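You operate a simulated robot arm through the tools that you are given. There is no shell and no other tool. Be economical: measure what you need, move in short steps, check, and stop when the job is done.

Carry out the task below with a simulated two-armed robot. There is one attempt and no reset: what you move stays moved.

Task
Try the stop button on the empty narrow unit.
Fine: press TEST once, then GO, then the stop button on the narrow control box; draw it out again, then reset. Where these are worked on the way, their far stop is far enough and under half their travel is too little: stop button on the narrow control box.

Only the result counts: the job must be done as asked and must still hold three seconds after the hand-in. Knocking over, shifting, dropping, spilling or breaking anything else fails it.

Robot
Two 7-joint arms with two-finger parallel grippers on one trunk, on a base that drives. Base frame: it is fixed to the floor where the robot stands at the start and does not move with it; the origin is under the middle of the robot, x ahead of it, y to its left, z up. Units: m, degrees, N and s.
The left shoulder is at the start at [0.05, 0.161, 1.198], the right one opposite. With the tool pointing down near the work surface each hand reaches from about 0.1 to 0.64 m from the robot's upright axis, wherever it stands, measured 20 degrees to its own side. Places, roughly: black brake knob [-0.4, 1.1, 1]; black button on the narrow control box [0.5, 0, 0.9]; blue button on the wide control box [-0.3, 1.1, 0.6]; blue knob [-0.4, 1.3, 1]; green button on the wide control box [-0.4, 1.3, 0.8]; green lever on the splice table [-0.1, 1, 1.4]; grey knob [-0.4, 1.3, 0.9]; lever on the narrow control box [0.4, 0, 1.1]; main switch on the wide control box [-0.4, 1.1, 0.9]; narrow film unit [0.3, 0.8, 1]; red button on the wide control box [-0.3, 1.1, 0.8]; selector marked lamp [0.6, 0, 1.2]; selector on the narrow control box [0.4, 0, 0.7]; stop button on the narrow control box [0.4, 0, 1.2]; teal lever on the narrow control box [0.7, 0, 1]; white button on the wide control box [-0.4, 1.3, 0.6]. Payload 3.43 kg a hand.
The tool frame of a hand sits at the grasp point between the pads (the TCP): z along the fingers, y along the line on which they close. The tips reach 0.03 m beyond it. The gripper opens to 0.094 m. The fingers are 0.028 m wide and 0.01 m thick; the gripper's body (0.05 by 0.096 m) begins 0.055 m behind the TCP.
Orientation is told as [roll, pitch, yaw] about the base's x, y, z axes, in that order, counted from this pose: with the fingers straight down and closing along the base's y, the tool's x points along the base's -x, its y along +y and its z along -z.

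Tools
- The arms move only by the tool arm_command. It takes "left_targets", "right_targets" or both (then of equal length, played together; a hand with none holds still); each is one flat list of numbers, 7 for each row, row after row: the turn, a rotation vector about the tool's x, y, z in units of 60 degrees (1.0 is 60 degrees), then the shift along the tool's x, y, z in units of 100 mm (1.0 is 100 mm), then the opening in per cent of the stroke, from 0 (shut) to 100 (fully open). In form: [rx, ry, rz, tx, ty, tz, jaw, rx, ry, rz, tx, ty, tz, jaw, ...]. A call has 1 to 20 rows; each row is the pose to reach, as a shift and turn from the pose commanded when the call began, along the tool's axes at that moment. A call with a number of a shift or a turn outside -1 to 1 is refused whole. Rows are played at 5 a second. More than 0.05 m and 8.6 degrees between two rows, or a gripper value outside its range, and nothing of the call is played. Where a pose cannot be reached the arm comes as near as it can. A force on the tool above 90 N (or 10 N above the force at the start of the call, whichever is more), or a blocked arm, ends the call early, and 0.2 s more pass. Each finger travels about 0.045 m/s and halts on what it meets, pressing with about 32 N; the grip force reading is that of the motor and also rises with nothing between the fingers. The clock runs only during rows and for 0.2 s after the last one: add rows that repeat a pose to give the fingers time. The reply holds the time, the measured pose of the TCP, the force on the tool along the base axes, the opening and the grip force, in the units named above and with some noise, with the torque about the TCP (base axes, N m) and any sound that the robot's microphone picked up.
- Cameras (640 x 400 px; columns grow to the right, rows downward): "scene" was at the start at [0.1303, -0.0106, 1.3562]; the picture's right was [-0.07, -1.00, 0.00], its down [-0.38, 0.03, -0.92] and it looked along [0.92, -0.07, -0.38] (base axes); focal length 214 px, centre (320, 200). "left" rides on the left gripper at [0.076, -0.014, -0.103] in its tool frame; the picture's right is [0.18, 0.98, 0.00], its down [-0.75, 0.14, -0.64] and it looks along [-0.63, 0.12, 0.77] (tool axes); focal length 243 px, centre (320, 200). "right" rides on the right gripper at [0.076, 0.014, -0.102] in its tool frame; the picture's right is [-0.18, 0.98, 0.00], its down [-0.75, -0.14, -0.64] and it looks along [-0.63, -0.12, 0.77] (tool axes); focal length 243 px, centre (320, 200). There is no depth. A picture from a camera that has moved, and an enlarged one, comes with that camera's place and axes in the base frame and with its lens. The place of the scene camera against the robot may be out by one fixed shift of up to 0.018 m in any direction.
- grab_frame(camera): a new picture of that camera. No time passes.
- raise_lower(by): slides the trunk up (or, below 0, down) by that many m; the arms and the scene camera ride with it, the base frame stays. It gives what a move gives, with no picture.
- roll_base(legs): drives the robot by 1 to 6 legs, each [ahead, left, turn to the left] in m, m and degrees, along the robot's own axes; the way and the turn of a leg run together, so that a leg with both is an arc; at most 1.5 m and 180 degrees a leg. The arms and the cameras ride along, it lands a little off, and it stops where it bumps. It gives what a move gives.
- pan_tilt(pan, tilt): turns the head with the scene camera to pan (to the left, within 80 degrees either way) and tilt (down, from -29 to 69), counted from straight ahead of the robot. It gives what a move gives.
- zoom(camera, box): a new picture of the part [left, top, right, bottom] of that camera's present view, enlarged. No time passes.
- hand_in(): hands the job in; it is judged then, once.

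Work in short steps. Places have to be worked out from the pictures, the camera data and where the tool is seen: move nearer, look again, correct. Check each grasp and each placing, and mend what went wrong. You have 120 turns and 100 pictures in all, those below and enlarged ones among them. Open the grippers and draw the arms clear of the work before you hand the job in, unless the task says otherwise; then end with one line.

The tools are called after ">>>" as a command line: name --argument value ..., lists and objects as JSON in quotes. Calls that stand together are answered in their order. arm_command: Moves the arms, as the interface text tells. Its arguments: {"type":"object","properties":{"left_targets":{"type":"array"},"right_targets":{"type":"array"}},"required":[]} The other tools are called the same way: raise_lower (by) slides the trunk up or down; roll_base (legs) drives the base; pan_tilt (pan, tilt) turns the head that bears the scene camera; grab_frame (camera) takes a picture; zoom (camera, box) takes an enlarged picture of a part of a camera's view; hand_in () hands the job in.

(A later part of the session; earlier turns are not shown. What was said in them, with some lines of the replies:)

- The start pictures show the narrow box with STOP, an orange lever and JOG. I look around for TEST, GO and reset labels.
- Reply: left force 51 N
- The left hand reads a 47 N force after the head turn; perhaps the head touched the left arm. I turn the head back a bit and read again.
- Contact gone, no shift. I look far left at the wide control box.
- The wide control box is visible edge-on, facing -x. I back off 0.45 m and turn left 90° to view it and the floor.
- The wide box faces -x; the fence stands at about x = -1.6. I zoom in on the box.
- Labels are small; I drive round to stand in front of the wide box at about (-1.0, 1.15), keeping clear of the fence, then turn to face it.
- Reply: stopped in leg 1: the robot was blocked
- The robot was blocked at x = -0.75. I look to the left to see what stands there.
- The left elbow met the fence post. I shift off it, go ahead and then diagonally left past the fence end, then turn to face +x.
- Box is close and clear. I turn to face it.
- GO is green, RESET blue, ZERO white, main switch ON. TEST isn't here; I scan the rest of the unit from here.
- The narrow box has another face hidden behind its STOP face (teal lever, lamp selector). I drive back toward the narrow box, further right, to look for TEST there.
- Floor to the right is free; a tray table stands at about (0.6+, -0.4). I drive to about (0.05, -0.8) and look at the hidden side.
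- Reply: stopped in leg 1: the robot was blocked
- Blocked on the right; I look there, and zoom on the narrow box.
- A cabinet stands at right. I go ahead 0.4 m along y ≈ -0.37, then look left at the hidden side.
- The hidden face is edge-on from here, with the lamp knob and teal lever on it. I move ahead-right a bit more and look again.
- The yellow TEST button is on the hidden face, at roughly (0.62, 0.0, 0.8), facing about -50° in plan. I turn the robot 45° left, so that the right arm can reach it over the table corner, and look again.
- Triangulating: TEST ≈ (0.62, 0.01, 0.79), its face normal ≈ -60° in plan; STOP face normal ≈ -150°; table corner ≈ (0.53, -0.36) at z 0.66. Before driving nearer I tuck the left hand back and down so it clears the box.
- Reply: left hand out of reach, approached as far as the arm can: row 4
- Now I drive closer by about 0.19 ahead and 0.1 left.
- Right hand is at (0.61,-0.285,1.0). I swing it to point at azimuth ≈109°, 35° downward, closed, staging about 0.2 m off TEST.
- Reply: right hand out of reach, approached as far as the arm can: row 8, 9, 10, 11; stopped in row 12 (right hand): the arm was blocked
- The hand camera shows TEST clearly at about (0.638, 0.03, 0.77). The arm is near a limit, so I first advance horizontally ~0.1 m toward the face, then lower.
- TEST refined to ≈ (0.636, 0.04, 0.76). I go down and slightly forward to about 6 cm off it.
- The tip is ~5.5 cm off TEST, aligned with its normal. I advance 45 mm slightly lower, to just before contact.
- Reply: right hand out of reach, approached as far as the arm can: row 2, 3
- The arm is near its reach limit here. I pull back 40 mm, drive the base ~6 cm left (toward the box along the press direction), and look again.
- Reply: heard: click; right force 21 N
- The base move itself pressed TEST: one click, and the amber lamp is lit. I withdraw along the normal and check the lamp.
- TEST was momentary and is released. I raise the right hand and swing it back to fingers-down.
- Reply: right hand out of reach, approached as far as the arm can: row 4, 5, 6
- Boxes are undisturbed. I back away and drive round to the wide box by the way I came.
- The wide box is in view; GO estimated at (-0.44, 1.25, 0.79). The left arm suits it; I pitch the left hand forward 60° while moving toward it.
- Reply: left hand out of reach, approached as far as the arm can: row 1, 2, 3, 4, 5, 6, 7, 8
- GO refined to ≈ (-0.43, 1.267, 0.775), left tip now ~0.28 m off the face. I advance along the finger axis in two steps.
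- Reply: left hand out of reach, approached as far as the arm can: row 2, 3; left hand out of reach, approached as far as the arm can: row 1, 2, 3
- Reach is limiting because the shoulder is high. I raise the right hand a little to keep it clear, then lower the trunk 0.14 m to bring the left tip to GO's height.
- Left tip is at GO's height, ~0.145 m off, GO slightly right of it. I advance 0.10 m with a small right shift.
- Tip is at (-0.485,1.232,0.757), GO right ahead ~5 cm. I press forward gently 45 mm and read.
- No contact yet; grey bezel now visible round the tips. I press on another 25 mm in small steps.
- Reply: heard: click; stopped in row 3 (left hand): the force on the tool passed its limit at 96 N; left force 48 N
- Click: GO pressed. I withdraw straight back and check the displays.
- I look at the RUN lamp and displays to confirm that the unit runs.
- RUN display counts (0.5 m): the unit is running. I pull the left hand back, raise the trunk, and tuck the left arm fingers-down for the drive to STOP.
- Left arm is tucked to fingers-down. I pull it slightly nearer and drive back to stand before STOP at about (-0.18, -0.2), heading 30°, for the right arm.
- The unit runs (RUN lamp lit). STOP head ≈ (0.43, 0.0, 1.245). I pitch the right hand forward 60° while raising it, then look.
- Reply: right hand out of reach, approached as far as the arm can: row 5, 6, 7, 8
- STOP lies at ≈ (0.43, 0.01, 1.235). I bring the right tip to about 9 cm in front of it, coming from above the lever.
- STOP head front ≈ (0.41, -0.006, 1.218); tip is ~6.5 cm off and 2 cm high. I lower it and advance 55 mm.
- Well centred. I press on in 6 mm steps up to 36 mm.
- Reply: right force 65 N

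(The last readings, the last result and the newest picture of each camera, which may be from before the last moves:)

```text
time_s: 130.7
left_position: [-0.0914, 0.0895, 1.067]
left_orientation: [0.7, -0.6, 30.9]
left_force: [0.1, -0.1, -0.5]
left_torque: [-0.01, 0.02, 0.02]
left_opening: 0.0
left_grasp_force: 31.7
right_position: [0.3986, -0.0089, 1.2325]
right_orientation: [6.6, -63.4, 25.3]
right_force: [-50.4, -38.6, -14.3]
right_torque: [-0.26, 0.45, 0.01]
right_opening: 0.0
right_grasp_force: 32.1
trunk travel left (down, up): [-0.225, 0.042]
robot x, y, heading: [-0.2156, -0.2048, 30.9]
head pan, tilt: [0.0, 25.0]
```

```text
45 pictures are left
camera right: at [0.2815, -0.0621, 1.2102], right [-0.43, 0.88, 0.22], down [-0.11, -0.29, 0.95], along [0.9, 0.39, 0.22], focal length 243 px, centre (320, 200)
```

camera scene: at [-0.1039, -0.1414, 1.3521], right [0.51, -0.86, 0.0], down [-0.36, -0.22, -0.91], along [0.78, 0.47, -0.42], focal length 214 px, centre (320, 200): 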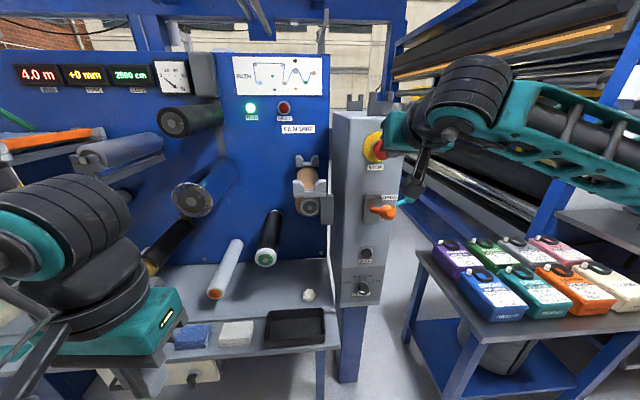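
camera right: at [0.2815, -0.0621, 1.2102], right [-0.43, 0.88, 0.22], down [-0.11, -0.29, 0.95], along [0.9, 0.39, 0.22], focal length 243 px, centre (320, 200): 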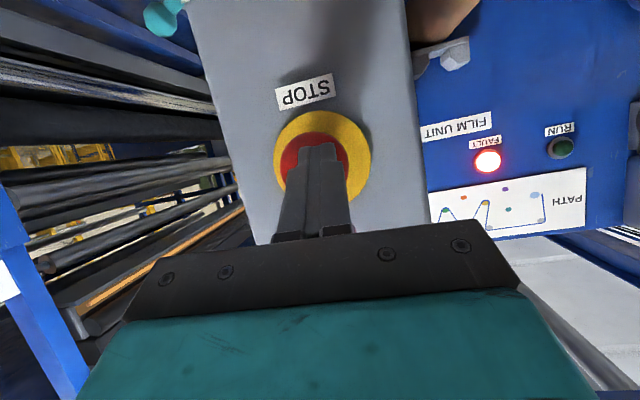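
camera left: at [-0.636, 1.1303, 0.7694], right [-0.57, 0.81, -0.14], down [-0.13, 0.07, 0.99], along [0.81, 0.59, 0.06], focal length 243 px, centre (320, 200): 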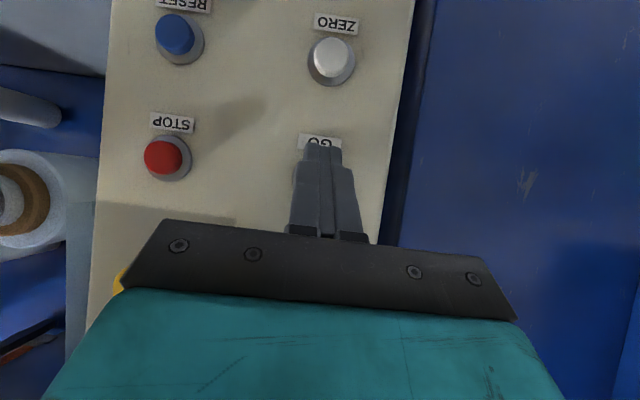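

FAULT is lit and RUN is out; 65 N at the stop: pressed home. I back off 60 mm, open the gripper and check it latched.

>>> arm_command --right_targets '[0, 0, 0, 0.133, 0.005, -0.27, 0, 0, 0, 0, 0.3, 0.01, -0.6, 60, 0, 0, 0, 0.35, 0.01, -0.7, 100, 0, 0, 0, 0.35, 0.01, -0.7, 100, 0, 0, 0, 0.35, 0.01, -0.7, 100]'

>>> grab_frame --camera "right"

>>> zoom --camera "scene" --box '[330, 100, 430, 230]'

```text
time_s: 131.9
left_position: [-0.0853, 0.0952, 1.065]
left_orientation: [0.7, -0.2, 31.0]
left_force: [0.1, 0.0, 0.0]
left_torque: [0.03, 0.01, 0.01]
left_opening: 0.0
left_grasp_force: 32.5
right_position: [0.3398, -0.0438, 1.2323]
right_orientation: [6.8, -63.7, 24.7]
right_force: [1.0, -0.2, 0.4]
right_torque: [0.01, 0.04, 0.02]
right_opening: 0.0851
right_grasp_force: 0.2
trunk travel left (down, up): [-0.225, 0.042]
robot x, y, heading: [-0.219, -0.2055, 31.0]
head pan, tilt: [0.0, 25.0]
```

```text
44 pictures are left
camera right: at [0.2217, -0.0959, 1.2089], right [-0.43, 0.88, 0.22], down [-0.11, -0.29, 0.95], along [0.9, 0.39, 0.22], focal length 243 px, centre (320, 200)
```

right: 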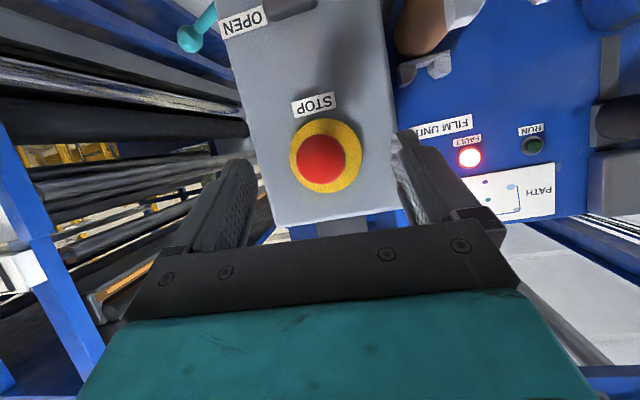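

```text
3.08 times, centred on (380, 165) of scene
camera zoom: at [-0.104, -0.1418, 1.3522], right [0.51, -0.86, 0.0], down [-0.36, -0.22, -0.91], along [0.78, 0.47, -0.42], focal length 660 px, centre (135, 308)
```

zoom: 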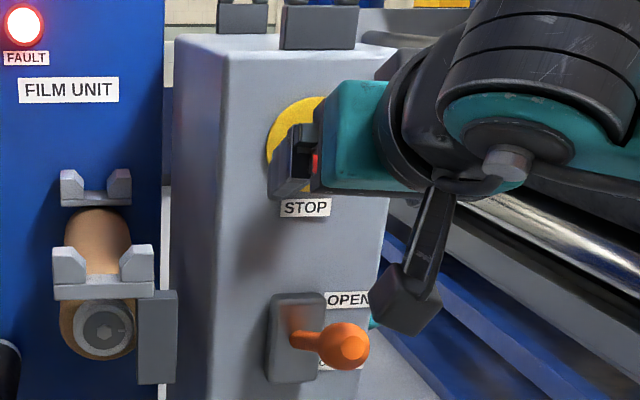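

STOP is latched in. Head (pressed) front ≈ (0.42, 0.0, 1.222), plate ~25 mm behind. I move the open fingers around the head, 75 mm forward.

>>> arm_command --right_targets '[0, 0, 0, -0.13, -0.01, 0.27, 100, 0, 0, 0, -0.26, -0.03, 0.53, 100, 0, 0, 0, -0.33, -0.04, 0.67, 100]'

>>> grab_frame --camera "right"

>>> zoom --camera "scene" --box '[330, 100, 430, 230]'

```text
time_s: 132.7
left_position: [-0.0859, 0.0947, 1.0658]
left_orientation: [0.7, -0.2, 31.0]
left_force: [0.2, -0.5, -0.1]
left_torque: [0.03, -0.01, -0.02]
left_opening: 0.0
left_grasp_force: 32.4
right_position: [0.4053, -0.0097, 1.2302]
right_orientation: [6.8, -63.6, 25.0]
right_force: [0.0, 0.6, -0.2]
right_torque: [-0.01, 0.03, 0.02]
right_opening: 0.0937
right_grasp_force: 0.0
trunk travel left (down, up): [-0.225, 0.042]
robot x, y, heading: [-0.2124, -0.2084, 31.0]
head pan, tilt: [0.0, 25.0]
```

```text
42 pictures are left
camera right: at [0.2888, -0.0607, 1.2072], right [-0.43, 0.88, 0.22], down [-0.11, -0.29, 0.95], along [0.9, 0.39, 0.22], focal length 243 px, centre (320, 200)
```

right: 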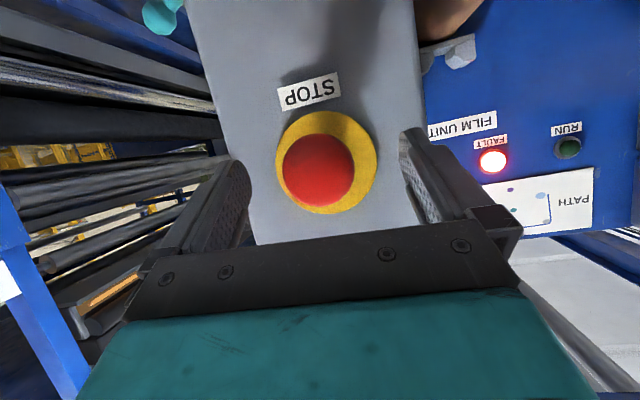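

```text
3.08 times, centred on (380, 165) of scene
camera zoom: at [-0.1039, -0.1416, 1.3521], right [0.51, -0.86, 0.0], down [-0.36, -0.22, -0.91], along [0.78, 0.47, -0.42], focal length 660 px, centre (135, 308)
```

zoom: 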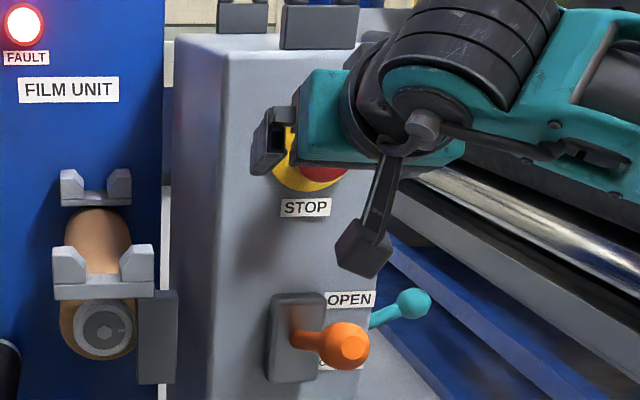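

Fingers straddle the head. I go 5 mm further and close.

>>> arm_command --right_targets '[0, 0, 0, -0.022, -0.001, 0.045, 100, 0, 0, 0, -0.022, -0.001, 0.045, 60, 0, 0, 0, -0.022, -0.001, 0.045, 20, 0, 0, 0, -0.022, -0.001, 0.045, 0, 0, 0, 0, -0.022, -0.001, 0.045, 0, 0, 0, 0, -0.022, -0.001, 0.045, 0, 0, 0, 0, -0.022, -0.001, 0.045, 0]'

>>> grab_frame --camera "right"

```text
time_s: 134.3
left_position: [-0.0845, 0.0937, 1.0658]
left_orientation: [0.7, 0.0, 31.0]
left_force: [-0.9, 0.1, -0.2]
left_torque: [0.0, 0.0, -0.01]
left_opening: 0.0
left_grasp_force: 32.1
right_position: [0.4127, -0.0082, 1.2303]
right_orientation: [6.9, -63.7, 24.6]
right_force: [5.5, -9.6, 0.7]
right_torque: [-0.21, 0.05, -0.13]
right_opening: 0.0478
right_grasp_force: 44.9
trunk travel left (down, up): [-0.225, 0.042]
robot x, y, heading: [-0.2169, -0.209, 31.1]
head pan, tilt: [0.0, 25.0]
```

```text
40 pictures are left
camera right: at [0.2948, -0.0603, 1.2076], right [-0.43, 0.88, 0.22], down [-0.11, -0.29, 0.95], along [0.9, 0.38, 0.22], focal length 243 px, centre (320, 200)
```

right: 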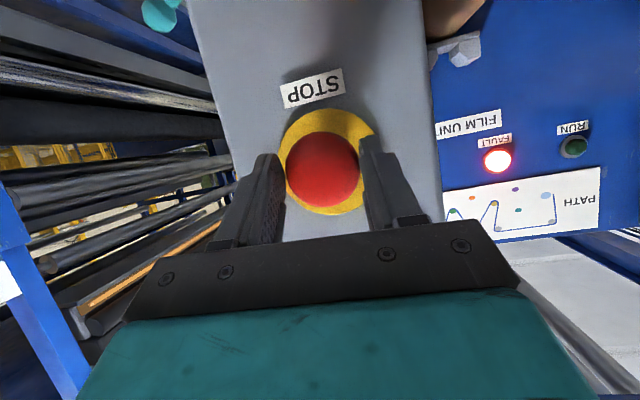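

Gripped at 48 mm. I pull straight out along the axis in small steps, 24 mm.

>>> arm_command --right_targets '[0, 0, 0, 0.027, 0.001, -0.054, 0, 0, 0, 0, 0.053, 0.002, -0.108, 0, 0, 0, 0, 0.08, 0.003, -0.162, 0, 0, 0, 0, 0.106, 0.004, -0.216, 0]'

>>> grab_frame --camera "right"

```text
time_s: 135.3
left_position: [-0.0813, 0.0955, 1.0631]
left_orientation: [0.8, 0.1, 31.0]
left_force: [-0.8, 0.3, -0.4]
left_torque: [0.0, -0.01, -0.01]
left_opening: 0.0
left_grasp_force: 32.0
right_position: [0.3981, -0.0178, 1.2304]
right_orientation: [7.3, -63.6, 24.1]
right_force: [37.1, 8.5, 5.9]
right_torque: [0.3, -0.19, -0.14]
right_opening: 0.0476
right_grasp_force: 45.0
trunk travel left (down, up): [-0.225, 0.042]
robot x, y, heading: [-0.2139, -0.2043, 31.1]
head pan, tilt: [0.0, 25.0]
```

```text
39 pictures are left
camera right: at [0.2797, -0.0696, 1.2067], right [-0.42, 0.88, 0.22], down [-0.11, -0.29, 0.95], along [0.9, 0.38, 0.22], focal length 243 px, centre (320, 200)
```

right: 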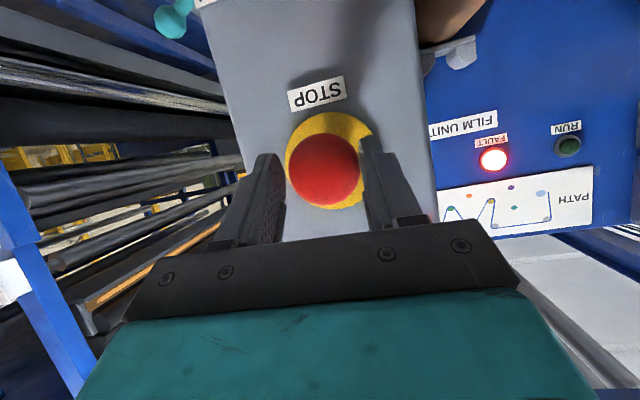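

It came out ~17 mm and now holds at its outer stop. I release the grip there, back off and check it stays out.

>>> arm_command --right_targets '[0, 0, 0, 0.03, 0.0, -0.06, 40, 0, 0, 0, 0.03, 0.0, -0.06, 80, 0, 0, 0, 0.03, 0.0, -0.06, 100, 0, 0, 0, 0.03, 0, -0.06, 100, 0, 0, 0, 0.03, 0, -0.06, 100, 0, 0, 0, 0.2, 0, -0.4, 100, 0, 0, 0, 0.32, 0.0, -0.65, 100]'

>>> grab_frame --camera "right"

```text
time_s: 136.9
left_position: [-0.0847, 0.0931, 1.0655]
left_orientation: [0.6, -0.1, 31.1]
left_force: [0.5, 0.5, -0.5]
left_torque: [0.03, 0.0, 0.04]
left_opening: 0.0002
left_grasp_force: 31.5
right_position: [0.3278, -0.0561, 1.2319]
right_orientation: [6.7, -63.8, 24.7]
right_force: [0.8, 0.2, 1.3]
right_torque: [0.0, 0.01, 0.03]
right_opening: 0.0938
right_grasp_force: 0.0
trunk travel left (down, up): [-0.225, 0.042]
robot x, y, heading: [-0.2173, -0.2051, 30.9]
head pan, tilt: [0.0, 25.0]
```

```text
38 pictures are left
camera right: at [0.2107, -0.1078, 1.2082], right [-0.43, 0.88, 0.22], down [-0.11, -0.29, 0.95], along [0.9, 0.39, 0.22], focal length 243 px, centre (320, 200)
```

right: 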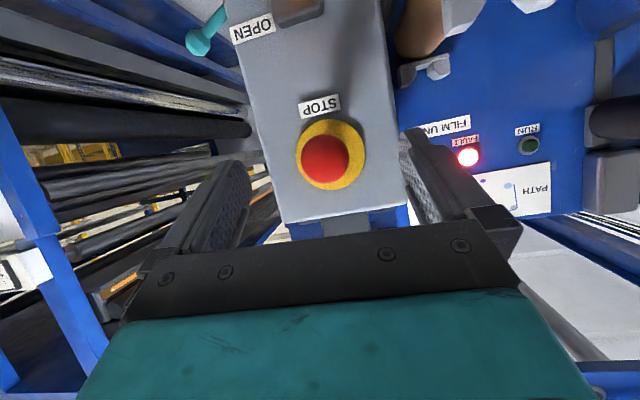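

I move the hand further away and view STOP with the scene camera to compare protrusion.

>>> arm_command --right_targets '[0, 0, 0, 0.0, -0.3, -0.4, 100, 0, 0, 0, 0.0, -0.6, -0.7, 60, 0, 0, 0, 0, -0.8, -1, 0]'

>>> zoom --camera "scene" --box '[340, 110, 420, 180]'

>>> zoom --camera "right" --box '[240, 90, 400, 230]'

```text
time_s: 137.7
left_position: [-0.0859, 0.094, 1.0645]
left_orientation: [0.6, -0.2, 31.0]
left_force: [1.1, -0.7, 0.8]
left_torque: [0.0, 0.01, 0.0]
left_opening: 0.0
left_grasp_force: 32.1
right_position: [0.2914, -0.1724, 1.2707]
right_orientation: [6.9, -63.7, 24.9]
right_force: [-0.4, -0.6, 0.2]
right_torque: [0.0, 0.0, -0.01]
right_opening: 0.0427
right_grasp_force: 0.1
trunk travel left (down, up): [-0.225, 0.042]
robot x, y, heading: [-0.2158, -0.2071, 31.1]
head pan, tilt: [0.0, 25.0]
```

```text
5.71 times, centred on (380, 145) of scene
camera zoom: at [-0.1043, -0.1423, 1.3522], right [0.51, -0.86, 0.0], down [-0.36, -0.22, -0.91], along [0.78, 0.47, -0.42], focal length 1226 px, centre (-23, 514)
```

zoom: 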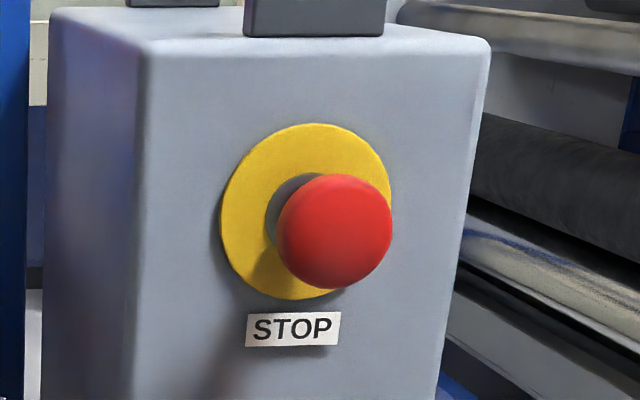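

```text
2.86 times, centred on (320, 160) of right
camera zoom: at [0.1754, -0.2247, 1.2482], right [-0.43, 0.88, 0.22], down [-0.11, -0.29, 0.95], along [0.9, 0.39, 0.22], focal length 693 px, centre (320, 314)
```

zoom: 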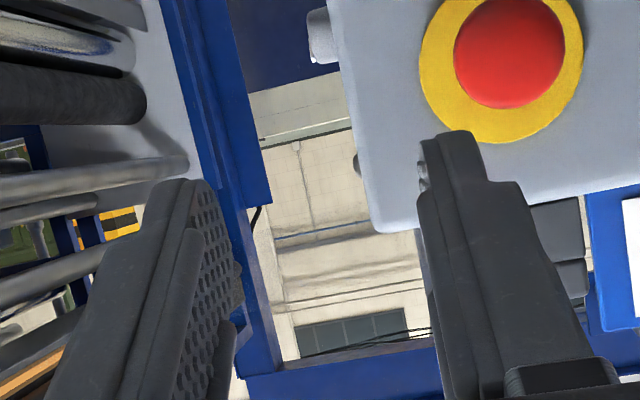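

STOP is clearly fully out again. Now I return the right hand to fingers-down, pulled in, for the drive to RESET.

>>> arm_command --right_targets '[0, 0.125, 0, 0.12, 0.05, -0.04, 0, 0, 0.25, 0, 0.24, 0.1, -0.08, 0, 0, 0.375, 0, 0.36, 0.14, -0.11, 0, 0, 0.5, 0, 0.48, 0.18, -0.15, 0, 0, 0.625, 0, 0.6, 0.23, -0.19, 0, 0, 0.75, 0, 0.71, 0.28, -0.22, 0, 0, 0.875, 0, 0.83, 0.32, -0.26, 0, 0, 1, 0, 0.95, 0.37, -0.3, 0]'

>>> arm_command --right_targets '[0, 0, 0, 0.1, -0.05, 0.4, 0, 0, 0, 0, 0.2, -0.1, 0.8, 0, 0, 0, 0, 0.3, -0.15, 1, 0]'

```text
time_s: 139.5
left_position: [-0.0853, 0.0939, 1.0656]
left_orientation: [0.7, -0.2, 31.0]
left_force: [0.2, -0.3, 0.9]
left_torque: [-0.03, -0.01, -0.02]
left_opening: 0.0001
left_grasp_force: 32.1
right_position: [0.2131, -0.1731, 1.2007]
right_orientation: [3.0, -3.7, 30.7]
right_force: [0.4, -0.7, -0.7]
right_torque: [0.0, 0.01, 0.02]
right_opening: 0.0
right_grasp_force: 31.9
trunk travel left (down, up): [-0.225, 0.042]
robot x, y, heading: [-0.2132, -0.2057, 31.0]
head pan, tilt: [0.0, 25.0]
```

```text
time_s: 140.3
left_position: [-0.0854, 0.0934, 1.0652]
left_orientation: [0.6, -0.2, 31.0]
left_force: [-1.1, -0.5, -0.6]
left_torque: [-0.02, -0.04, 0.01]
left_opening: 0.0
left_grasp_force: 31.8
right_position: [0.1973, -0.1944, 1.0989]
right_orientation: [2.9, -3.9, 30.7]
right_force: [-0.9, -0.5, 0.6]
right_torque: [-0.04, 0.01, 0.0]
right_opening: 0.0001
right_grasp_force: 32.1
trunk travel left (down, up): [-0.225, 0.042]
robot x, y, heading: [-0.2175, -0.204, 30.7]
head pan, tilt: [0.0, 25.0]
```

>>> roll_base --legs '[[0, 0, -31], [-0.345, 0.19, 0], [-0.32, 0.385, 0], [-0.11, 0.4, 0], [0, 0, 29.5]]'

>>> pan_tilt --pan 5 --tilt 38

>>> grab_frame --camera "scene"

```text
time_s: 152.8
left_position: [-0.8421, 1.0548, 1.065]
left_orientation: [0.6, -0.1, 28.9]
left_force: [0.8, -1.0, 1.2]
left_torque: [0.03, -0.01, 0.03]
left_opening: 0.0
left_grasp_force: 32.1
right_position: [-0.5675, 0.7579, 1.0985]
right_orientation: [3.0, -3.9, 28.7]
right_force: [-0.5, -0.4, -0.3]
right_torque: [-0.03, 0.01, 0.01]
right_opening: 0.0001
right_grasp_force: 31.3
trunk travel left (down, up): [-0.225, 0.042]
robot x, y, heading: [-0.9813, 0.7597, 29.0]
head pan, tilt: [0.0, 25.0]
```

```text
time_s: 153.6
left_position: [-0.8412, 1.0557, 1.0663]
left_orientation: [0.6, 0.0, 28.9]
left_force: [0.1, 0.2, 0.0]
left_torque: [0.0, -0.01, 0.02]
left_opening: 0.0
left_grasp_force: 31.8
right_position: [-0.5678, 0.7576, 1.0992]
right_orientation: [3.0, -3.8, 28.8]
right_force: [-0.1, -0.9, 0.7]
right_torque: [-0.02, 0.0, -0.01]
right_opening: 0.0
right_grasp_force: 32.2
trunk travel left (down, up): [-0.225, 0.042]
robot x, y, heading: [-0.9848, 0.7596, 28.9]
head pan, tilt: [5.0, 38.0]
```

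```text
35 pictures are left
camera scene: at [-0.8776, 0.8235, 1.3319], right [0.56, -0.83, 0.0], down [-0.51, -0.34, -0.79], along [0.65, 0.44, -0.62], focal length 214 px, centre (320, 200)
```

scene: 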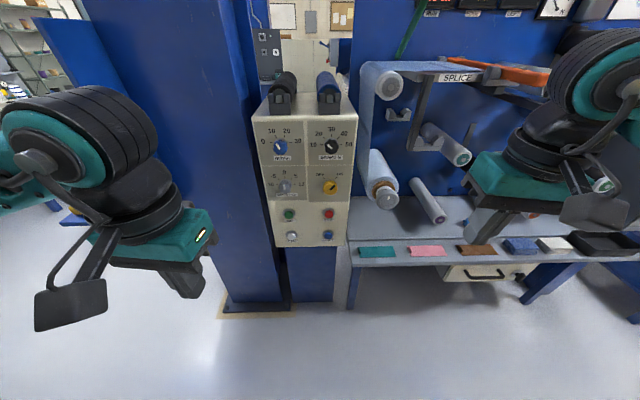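

The unit's front is clear. RESET ≈ (-0.38, 1.14, 0.66). I lower the trunk 0.2 m and pitch the left hand forward toward it.

>>> raise_lower --by -0.2

>>> arm_command --left_targets '[0, -0.125, 0, -0.125, -0.06, 0.1, 0, 0, -0.25, 0, -0.25, -0.12, 0.2, 0, 0, -0.375, 0, -0.375, -0.19, 0.3, 0, 0, -0.5, 0, -0.5, -0.25, 0.4, 0, 0, -0.625, 0, -0.625, -0.31, 0.5, 0, 0, -0.75, 0, -0.75, -0.38, 0.6, 0, 0, -0.875, 0, -0.875, -0.44, 0.7, 0, 0, -1, 0, -1, -0.5, 0.8, 0]'

>>> grab_frame --camera "left"

```text
time_s: 155.8
left_position: [-0.8413, 1.0557, 0.8655]
left_orientation: [0.6, -0.1, 28.9]
left_force: [0.2, -0.3, -0.2]
left_torque: [-0.01, -0.03, 0.02]
left_opening: 0.0
left_grasp_force: 31.9
right_position: [-0.5671, 0.7575, 0.8981]
right_orientation: [3.0, -3.8, 28.8]
right_force: [-0.1, -0.2, 0.3]
right_torque: [-0.01, 0.02, 0.01]
right_opening: 0.0
right_grasp_force: 32.0
trunk travel left (down, up): [-0.025, 0.242]
robot x, y, heading: [-0.9817, 0.76, 29.1]
head pan, tilt: [5.0, 38.0]
```

```text
time_s: 157.6
left_position: [-0.7175, 1.0482, 0.7748]
left_orientation: [-0.8, -57.0, 28.7]
left_force: [-0.7, 0.4, -0.1]
left_torque: [-0.02, -0.04, -0.06]
left_opening: 0.0
left_grasp_force: 31.8
left hand out of reach, approached as far as the arm can: row 1, 2, 3, 4, 5, 6, 7, 8
right_position: [-0.5685, 0.7564, 0.8987]
right_orientation: [3.0, -3.8, 28.8]
right_force: [0.8, 0.2, 0.7]
right_torque: [-0.01, -0.03, 0.02]
right_opening: 0.0001
right_grasp_force: 32.3
trunk travel left (down, up): [-0.025, 0.242]
robot x, y, heading: [-0.9805, 0.7586, 28.8]
head pan, tilt: [5.0, 38.0]
```

```text
34 pictures are left
camera left: at [-0.8213, 0.9758, 0.7666], right [-0.55, 0.82, -0.16], down [-0.18, 0.07, 0.98], along [0.82, 0.57, 0.11], focal length 243 px, centre (320, 200)
```

left: 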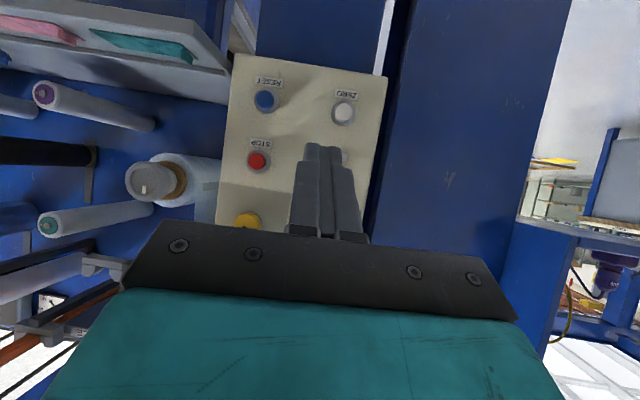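

RESET confirmed at ≈ (-0.38, 1.135, 0.655). I advance two thirds of the way.

>>> arm_command --left_targets '[0, 0, 0, -0.06, -0.09, 0.31, 0, 0, 0, 0, -0.13, -0.18, 0.62, 0, 0, 0, 0, -0.19, -0.27, 0.93, 0]'

>>> arm_command --left_targets '[0, 0, 0, -0.06, -0.09, 0.31, 0, 0, 0, 0, -0.13, -0.18, 0.62, 0, 0, 0, 0, -0.19, -0.27, 0.93, 0]'

>>> grab_frame --camera "left"

```text
time_s: 158.4
left_position: [-0.6261, 1.067, 0.7401]
left_orientation: [-0.5, -56.8, 28.5]
left_force: [-0.4, -0.8, 0.1]
left_torque: [0.02, -0.02, -0.02]
left_opening: 0.0002
left_grasp_force: 32.3
right_position: [-0.5674, 0.7571, 0.8988]
right_orientation: [3.0, -3.9, 28.8]
right_force: [0.0, -0.4, 0.1]
right_torque: [0.04, 0.0, -0.03]
right_opening: 0.0
right_grasp_force: 32.0
trunk travel left (down, up): [-0.025, 0.242]
robot x, y, heading: [-0.9821, 0.7623, 29.1]
head pan, tilt: [5.0, 38.0]
```

```text
time_s: 159.2
left_position: [-0.5358, 1.0842, 0.7036]
left_orientation: [-0.5, -56.9, 28.4]
left_force: [0.4, -0.3, -0.4]
left_torque: [-0.02, -0.02, 0.02]
left_opening: 0.0
left_grasp_force: 32.2
right_position: [-0.5675, 0.757, 0.8985]
right_orientation: [2.9, -3.7, 28.6]
right_force: [-0.8, -0.3, -0.4]
right_torque: [-0.01, 0.0, -0.02]
right_opening: 0.0001
right_grasp_force: 32.0
trunk travel left (down, up): [-0.025, 0.242]
robot x, y, heading: [-0.9833, 0.7602, 29.0]
head pan, tilt: [5.0, 38.0]
```

```text
33 pictures are left
camera left: at [-0.6396, 1.0123, 0.6972], right [-0.55, 0.82, -0.16], down [-0.18, 0.07, 0.98], along [0.81, 0.57, 0.11], focal length 243 px, centre (320, 200)
```

left: 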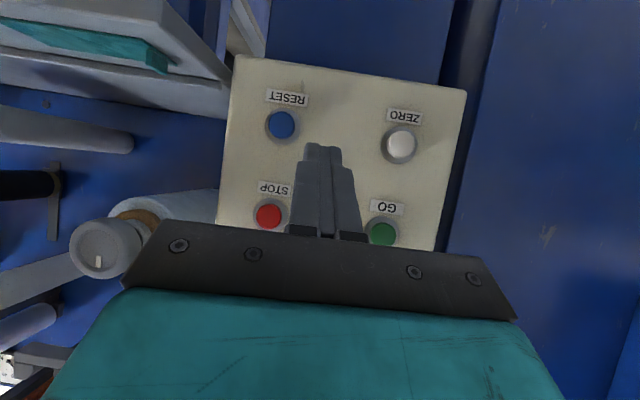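

RESET refined to (-0.377, 1.131, 0.652). I go to ~4 cm in front of it.

>>> arm_command --left_targets '[0, 0, 0, -0.08, -0.11, 0.33, 0, 0, 0, 0, -0.16, -0.23, 0.67, 0, 0, 0, 0, -0.234, -0.338, 0.99, 0]'

>>> grab_frame --camera "left"

```text
time_s: 160.0
left_position: [-0.437, 1.1003, 0.6709]
left_orientation: [-0.6, -56.9, 28.5]
left_force: [0.4, 0.7, -0.6]
left_torque: [-0.01, 0.0, 0.0]
left_opening: 0.0
left_grasp_force: 31.4
right_position: [-0.5683, 0.7568, 0.8984]
right_orientation: [3.0, -3.8, 28.8]
right_force: [-0.5, -0.1, 0.4]
right_torque: [0.02, 0.01, 0.03]
right_opening: 0.0
right_grasp_force: 32.0
trunk travel left (down, up): [-0.025, 0.242]
robot x, y, heading: [-0.9782, 0.7611, 28.9]
head pan, tilt: [5.0, 38.0]
```

```text
32 pictures are left
camera left: at [-0.5405, 1.028, 0.6631], right [-0.55, 0.82, -0.16], down [-0.18, 0.07, 0.98], along [0.81, 0.57, 0.11], focal length 243 px, centre (320, 200)
```

left: 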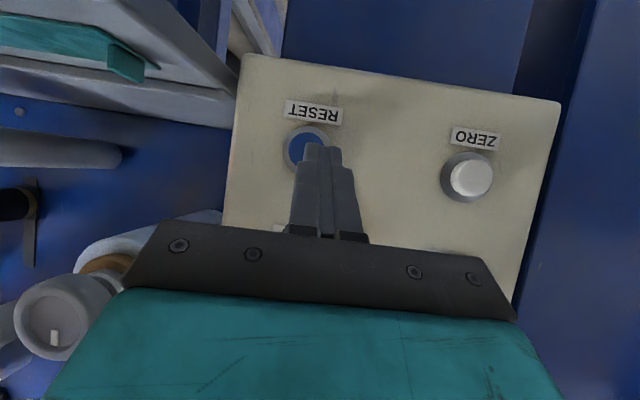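

RESET is 11 mm right and 1 cm below the tip line. I correct and press on in small steps to about 58 mm.

>>> arm_command --left_targets '[0, 0, 0, -0.044, -0.092, 0.215, 0, 0, 0, 0, -0.099, -0.088, 0.299, 0, 0, 0, 0, -0.131, -0.086, 0.349, 0, 0, 0, 0, -0.164, -0.083, 0.4, 0, 0, 0, 0, -0.197, -0.081, 0.451, 0, 0, 0, 0, -0.23, -0.079, 0.501, 0, 0, 0, 0, -0.252, -0.077, 0.535, 0]'

>>> grab_frame --camera "left"

```text
time_s: 161.6
left_position: [-0.3802, 1.1194, 0.6638]
left_orientation: [-0.5, -56.8, 28.6]
left_force: [-0.2, 0.1, 0.2]
left_torque: [0.0, 0.02, -0.01]
left_opening: 0.0
left_grasp_force: 32.1
right_position: [-0.5677, 0.7575, 0.8996]
right_orientation: [3.0, -3.9, 28.6]
right_force: [0.3, 0.1, -0.3]
right_torque: [0.01, 0.01, 0.06]
right_opening: 0.0
right_grasp_force: 31.9
trunk travel left (down, up): [-0.025, 0.242]
robot x, y, heading: [-0.9826, 0.759, 28.8]
head pan, tilt: [5.0, 38.0]
```

```text
31 pictures are left
camera left: at [-0.4846, 1.0468, 0.6559], right [-0.55, 0.82, -0.16], down [-0.18, 0.07, 0.98], along [0.81, 0.57, 0.11], focal length 243 px, centre (320, 200)
```

left: 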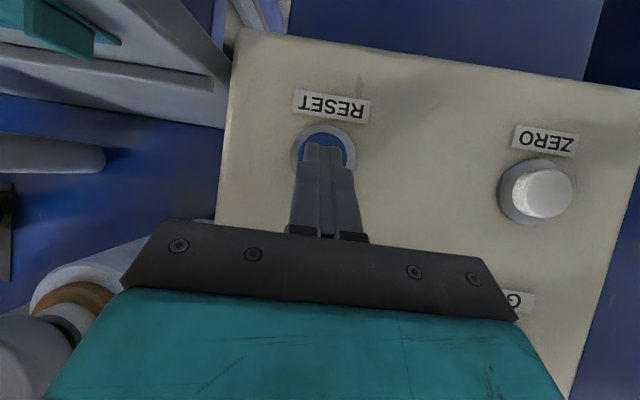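

No contact yet, centred on RESET. I press on in 4 mm steps.

>>> arm_command --left_targets '[0, 0, 0, -0.022, 0.001, 0.034, 0, 0, 0, 0, -0.044, 0.003, 0.067, 0, 0, 0, 0, -0.066, 0.004, 0.101, 0, 0, 0, 0, -0.088, 0.006, 0.135, 0, 0, 0, 0, -0.11, 0.007, 0.169, 0, 0, 0, 0, -0.132, 0.009, 0.202, 0]'

```text
time_s: 162.9
left_position: [-0.3678, 1.1244, 0.6606]
left_orientation: [-0.7, -56.2, 28.9]
left_force: [-33.8, -14.2, 16.3]
left_torque: [0.26, -0.23, 0.27]
left_opening: 0.0
left_grasp_force: 31.8
right_position: [-0.5722, 0.7565, 0.9006]
right_orientation: [3.0, -4.1, 28.9]
right_force: [-0.2, 0.5, -1.0]
right_torque: [0.01, 0.02, 0.0]
right_opening: 0.0
right_grasp_force: 31.5
trunk travel left (down, up): [-0.025, 0.242]
robot x, y, heading: [-0.9839, 0.76, 29.1]
head pan, tilt: [5.0, 38.0]
heard: click
stopped in row 6 (left hand): the force on the tool passed its limit at 96 N (the readings are from after the stop); the commanded pose is now the measured one
```

RESET clicked. I withdraw and check the FAULT lamp.

>>> arm_command --left_targets '[0, 0, 0, 0.137, -0.009, -0.21, 0, 0, 0, 0, 0.33, -0.02, -0.506, 0, 0, 0, 0, 0.5, 0, -0.9, 0]'

>>> arm_command --left_targets '[0, 0, 0, 0, 0.12, -0.4, 0, 0, 0, 0, 0, 0.25, -0.8, 0, 0, 0, 0, 0, 0.3, -1, 0]'

>>> raise_lower --by 0.2

>>> pan_tilt --pan -20 --tilt 8

>>> grab_frame --camera "scene"

```text
time_s: 163.7
left_position: [-0.4554, 1.0802, 0.664]
left_orientation: [-0.5, -56.3, 28.8]
left_force: [0.3, 0.2, -0.1]
left_torque: [-0.01, 0.01, 0.01]
left_opening: 0.0
left_grasp_force: 32.3
right_position: [-0.568, 0.7581, 0.8987]
right_orientation: [3.0, -3.8, 28.7]
right_force: [-0.4, -0.1, 0.3]
right_torque: [0.0, -0.04, -0.02]
right_opening: 0.0
right_grasp_force: 31.7
trunk travel left (down, up): [-0.025, 0.242]
robot x, y, heading: [-0.9851, 0.7595, 29.2]
head pan, tilt: [5.0, 38.0]
```

```text
time_s: 164.5
left_position: [-0.5471, 1.0653, 0.7238]
left_orientation: [-0.6, -56.2, 28.8]
left_force: [0.8, -0.4, 0.8]
left_torque: [-0.03, -0.04, 0.03]
left_opening: 0.0001
left_grasp_force: 31.6
right_position: [-0.5699, 0.7572, 0.8977]
right_orientation: [3.1, -3.9, 28.8]
right_force: [-0.6, 0.2, -0.5]
right_torque: [0.01, 0.01, 0.0]
right_opening: 0.0001
right_grasp_force: 32.3
trunk travel left (down, up): [-0.025, 0.242]
robot x, y, heading: [-0.9845, 0.7614, 28.9]
head pan, tilt: [5.0, 38.0]
```

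```text
time_s: 166.7
left_position: [-0.5451, 1.0652, 0.9216]
left_orientation: [-0.6, -56.2, 28.7]
left_force: [-0.5, 0.0, -0.4]
left_torque: [-0.03, 0.01, -0.02]
left_opening: 0.0
left_grasp_force: 31.7
right_position: [-0.5691, 0.7581, 1.0993]
right_orientation: [2.9, -3.9, 28.8]
right_force: [0.2, 0.3, -0.5]
right_torque: [-0.02, 0.0, -0.01]
right_opening: 0.0
right_grasp_force: 32.1
trunk travel left (down, up): [-0.225, 0.042]
robot x, y, heading: [-0.9837, 0.7595, 29.0]
head pan, tilt: [5.0, 38.0]
```

```text
time_s: 167.6
left_position: [-0.5457, 1.066, 0.9224]
left_orientation: [-0.4, -56.2, 28.8]
left_force: [-0.2, -0.2, -0.1]
left_torque: [-0.02, -0.02, 0.01]
left_opening: 0.0001
left_grasp_force: 32.4
right_position: [-0.57, 0.7582, 1.0981]
right_orientation: [3.0, -3.8, 28.9]
right_force: [-0.8, 0.2, 0.2]
right_torque: [0.04, -0.03, 0.0]
right_opening: 0.0
right_grasp_force: 32.1
trunk travel left (down, up): [-0.225, 0.042]
robot x, y, heading: [-0.983, 0.7551, 28.9]
head pan, tilt: [-20.0, 8.0]
```

```text
30 pictures are left
camera scene: at [-0.859, 0.7896, 1.3797], right [0.16, -0.99, 0.0], down [-0.14, -0.02, -0.99], along [0.98, 0.16, -0.14], focal length 214 px, centre (320, 200)
```

scene: 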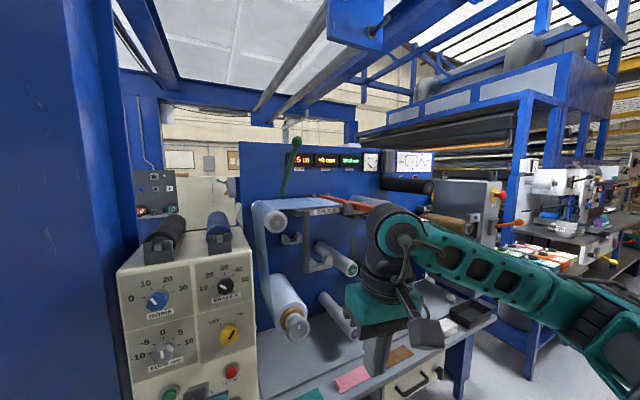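

>>> zoom --camera "scene" --box '[280, 130, 520, 280]'

```text
2.67 times, centred on (400, 205) of scene
camera zoom: at [-0.859, 0.7896, 1.3797], right [0.16, -0.99, 0.0], down [-0.14, -0.02, -0.99], along [0.98, 0.16, -0.14], focal length 572 px, centre (107, 187)
```

zoom: 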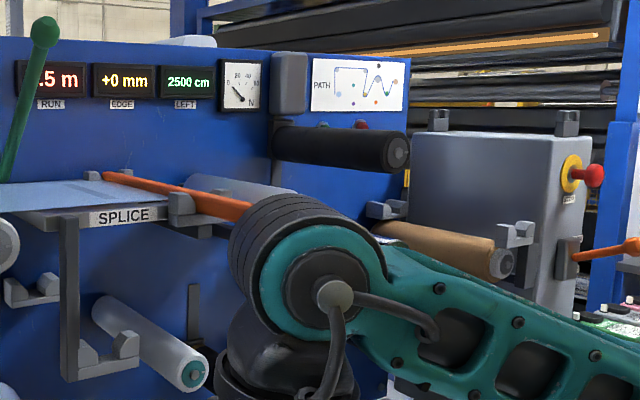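

FAULT seems dark and STOP stands out. I withdraw the left arm to fingers-down, open both grippers, and move right a little to verify the lamps.

>>> arm_command --left_targets '[0, 0, 0, 0.05, 0.1, -0.4, 0, 0, 0, 0, 0.1, 0.2, -0.8, 0, 0, 0, 0, 0.13, 0.3, -1, 0]'

>>> arm_command --left_targets '[0, 0.115, 0, 0.02, 0.03, -0.12, 0, 0, 0.23, 0, 0.04, 0.06, -0.25, 0, 0, 0.345, 0, 0.06, 0.09, -0.37, 20, 0, 0.46, 0, 0.08, 0.12, -0.5, 40, 0, 0.575, 0, 0.1, 0.15, -0.62, 60, 0, 0.69, 0, 0.12, 0.18, -0.75, 80, 0, 0.805, 0, 0.14, 0.21, -0.87, 100, 0, 0.92, 0, 0.16, 0.24, -1, 100]' --right_targets '[0, 0, 0, 0, 0, 0, 20, 0, 0, 0, 0, 0, 0, 40, 0, 0, 0, 0, 0, 0, 60, 0, 0, 0, 0, 0, 0, 80, 0, 0, 0, 0, 0, 0, 100, 0, 0, 0, 0, 0, 0, 100, 0, 0, 0, 0, 0, 0, 100, 0, 0, 0, 0, 0, 0, 100]'

>>> roll_base --legs '[[0, 0, -29], [0.05, -0.4, 0]]'

>>> pan_tilt --pan 5 --tilt 8

>>> zoom --camera "scene" --box '[200, 100, 440, 250]'

```text
time_s: 168.4
left_position: [-0.6402, 1.0489, 0.9658]
left_orientation: [-0.6, -56.2, 28.8]
left_force: [0.1, -0.4, -0.1]
left_torque: [-0.02, 0.01, 0.03]
left_opening: 0.0
left_grasp_force: 32.0
right_position: [-0.5681, 0.7579, 1.0982]
right_orientation: [3.1, -3.8, 28.8]
right_force: [-0.4, -0.5, 0.2]
right_torque: [0.0, -0.02, 0.01]
right_opening: 0.0
right_grasp_force: 32.3
trunk travel left (down, up): [-0.225, 0.042]
robot x, y, heading: [-0.9867, 0.7604, 29.1]
head pan, tilt: [-20.0, 8.0]
```

```text
time_s: 170.2
left_position: [-0.7319, 1.0275, 1.0101]
left_orientation: [-0.3, -0.8, 28.2]
left_force: [-0.1, 0.5, -0.3]
left_torque: [0.02, 0.01, -0.01]
left_opening: 0.094
left_grasp_force: 0.1
right_position: [-0.5677, 0.7576, 1.098]
right_orientation: [3.0, -3.8, 28.8]
right_force: [1.1, -0.8, 0.6]
right_torque: [-0.02, -0.01, -0.02]
right_opening: 0.094
right_grasp_force: 0.1
trunk travel left (down, up): [-0.225, 0.042]
robot x, y, heading: [-0.9824, 0.7612, 29.0]
head pan, tilt: [-20.0, 8.0]
```

```text
time_s: 175.7
left_position: [-0.58, 0.4768, 1.0086]
left_orientation: [-0.3, -1.1, -0.4]
left_force: [-0.2, -0.5, -0.4]
left_torque: [-0.02, -0.04, 0.01]
left_opening: 0.0942
left_grasp_force: 0.0
right_position: [-0.5681, 0.1624, 1.0986]
right_orientation: [3.0, -3.7, 0.1]
right_force: [-0.5, -0.9, 0.4]
right_torque: [-0.02, 0.0, 0.01]
right_opening: 0.0936
right_grasp_force: 0.0
trunk travel left (down, up): [-0.225, 0.042]
robot x, y, heading: [-0.9296, 0.3605, 0.2]
head pan, tilt: [-20.0, 8.0]
```

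```text
time_s: 176.6
left_position: [-0.5805, 0.4781, 1.0086]
left_orientation: [-0.3, -0.9, -0.3]
left_force: [-0.2, 0.4, 0.0]
left_torque: [-0.03, 0.02, 0.02]
left_opening: 0.0938
left_grasp_force: 0.1
right_position: [-0.5687, 0.162, 1.0991]
right_orientation: [3.0, -3.8, 0.1]
right_force: [0.6, 0.9, 1.1]
right_torque: [-0.02, 0.0, 0.03]
right_opening: 0.094
right_grasp_force: 0.1
trunk travel left (down, up): [-0.225, 0.042]
robot x, y, heading: [-0.9308, 0.3642, 0.5]
head pan, tilt: [5.0, 8.0]
```

```text
2.67 times, centred on (320, 175) of scene
camera zoom: at [-0.8002, 0.3684, 1.3798], right [0.09, -1.0, 0.0], down [-0.14, -0.01, -0.99], along [0.99, 0.09, -0.14], focal length 572 px, centre (320, 267)
```

zoom: 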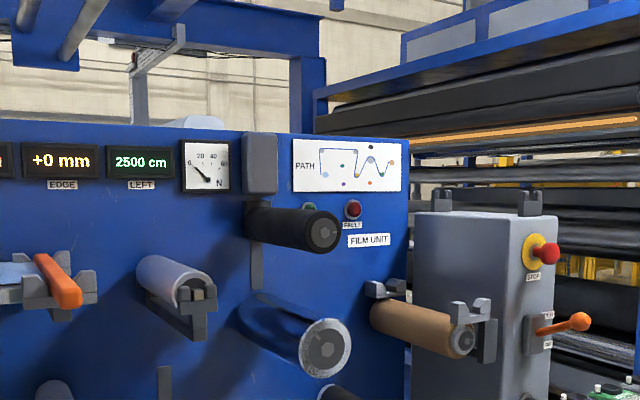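

FAULT is dark, RUN is off, STOP is out, the grippers are open and the arms are clear of the work. I hand the job in.

>>> hand_in

```text
The job is handed in.
```

I pressed TEST once, then GO, then STOP on the narrow control box; I drew STOP out again and pressed RESET, and the unit ended with the FAULT and RUN lamps off and STOP standing out.
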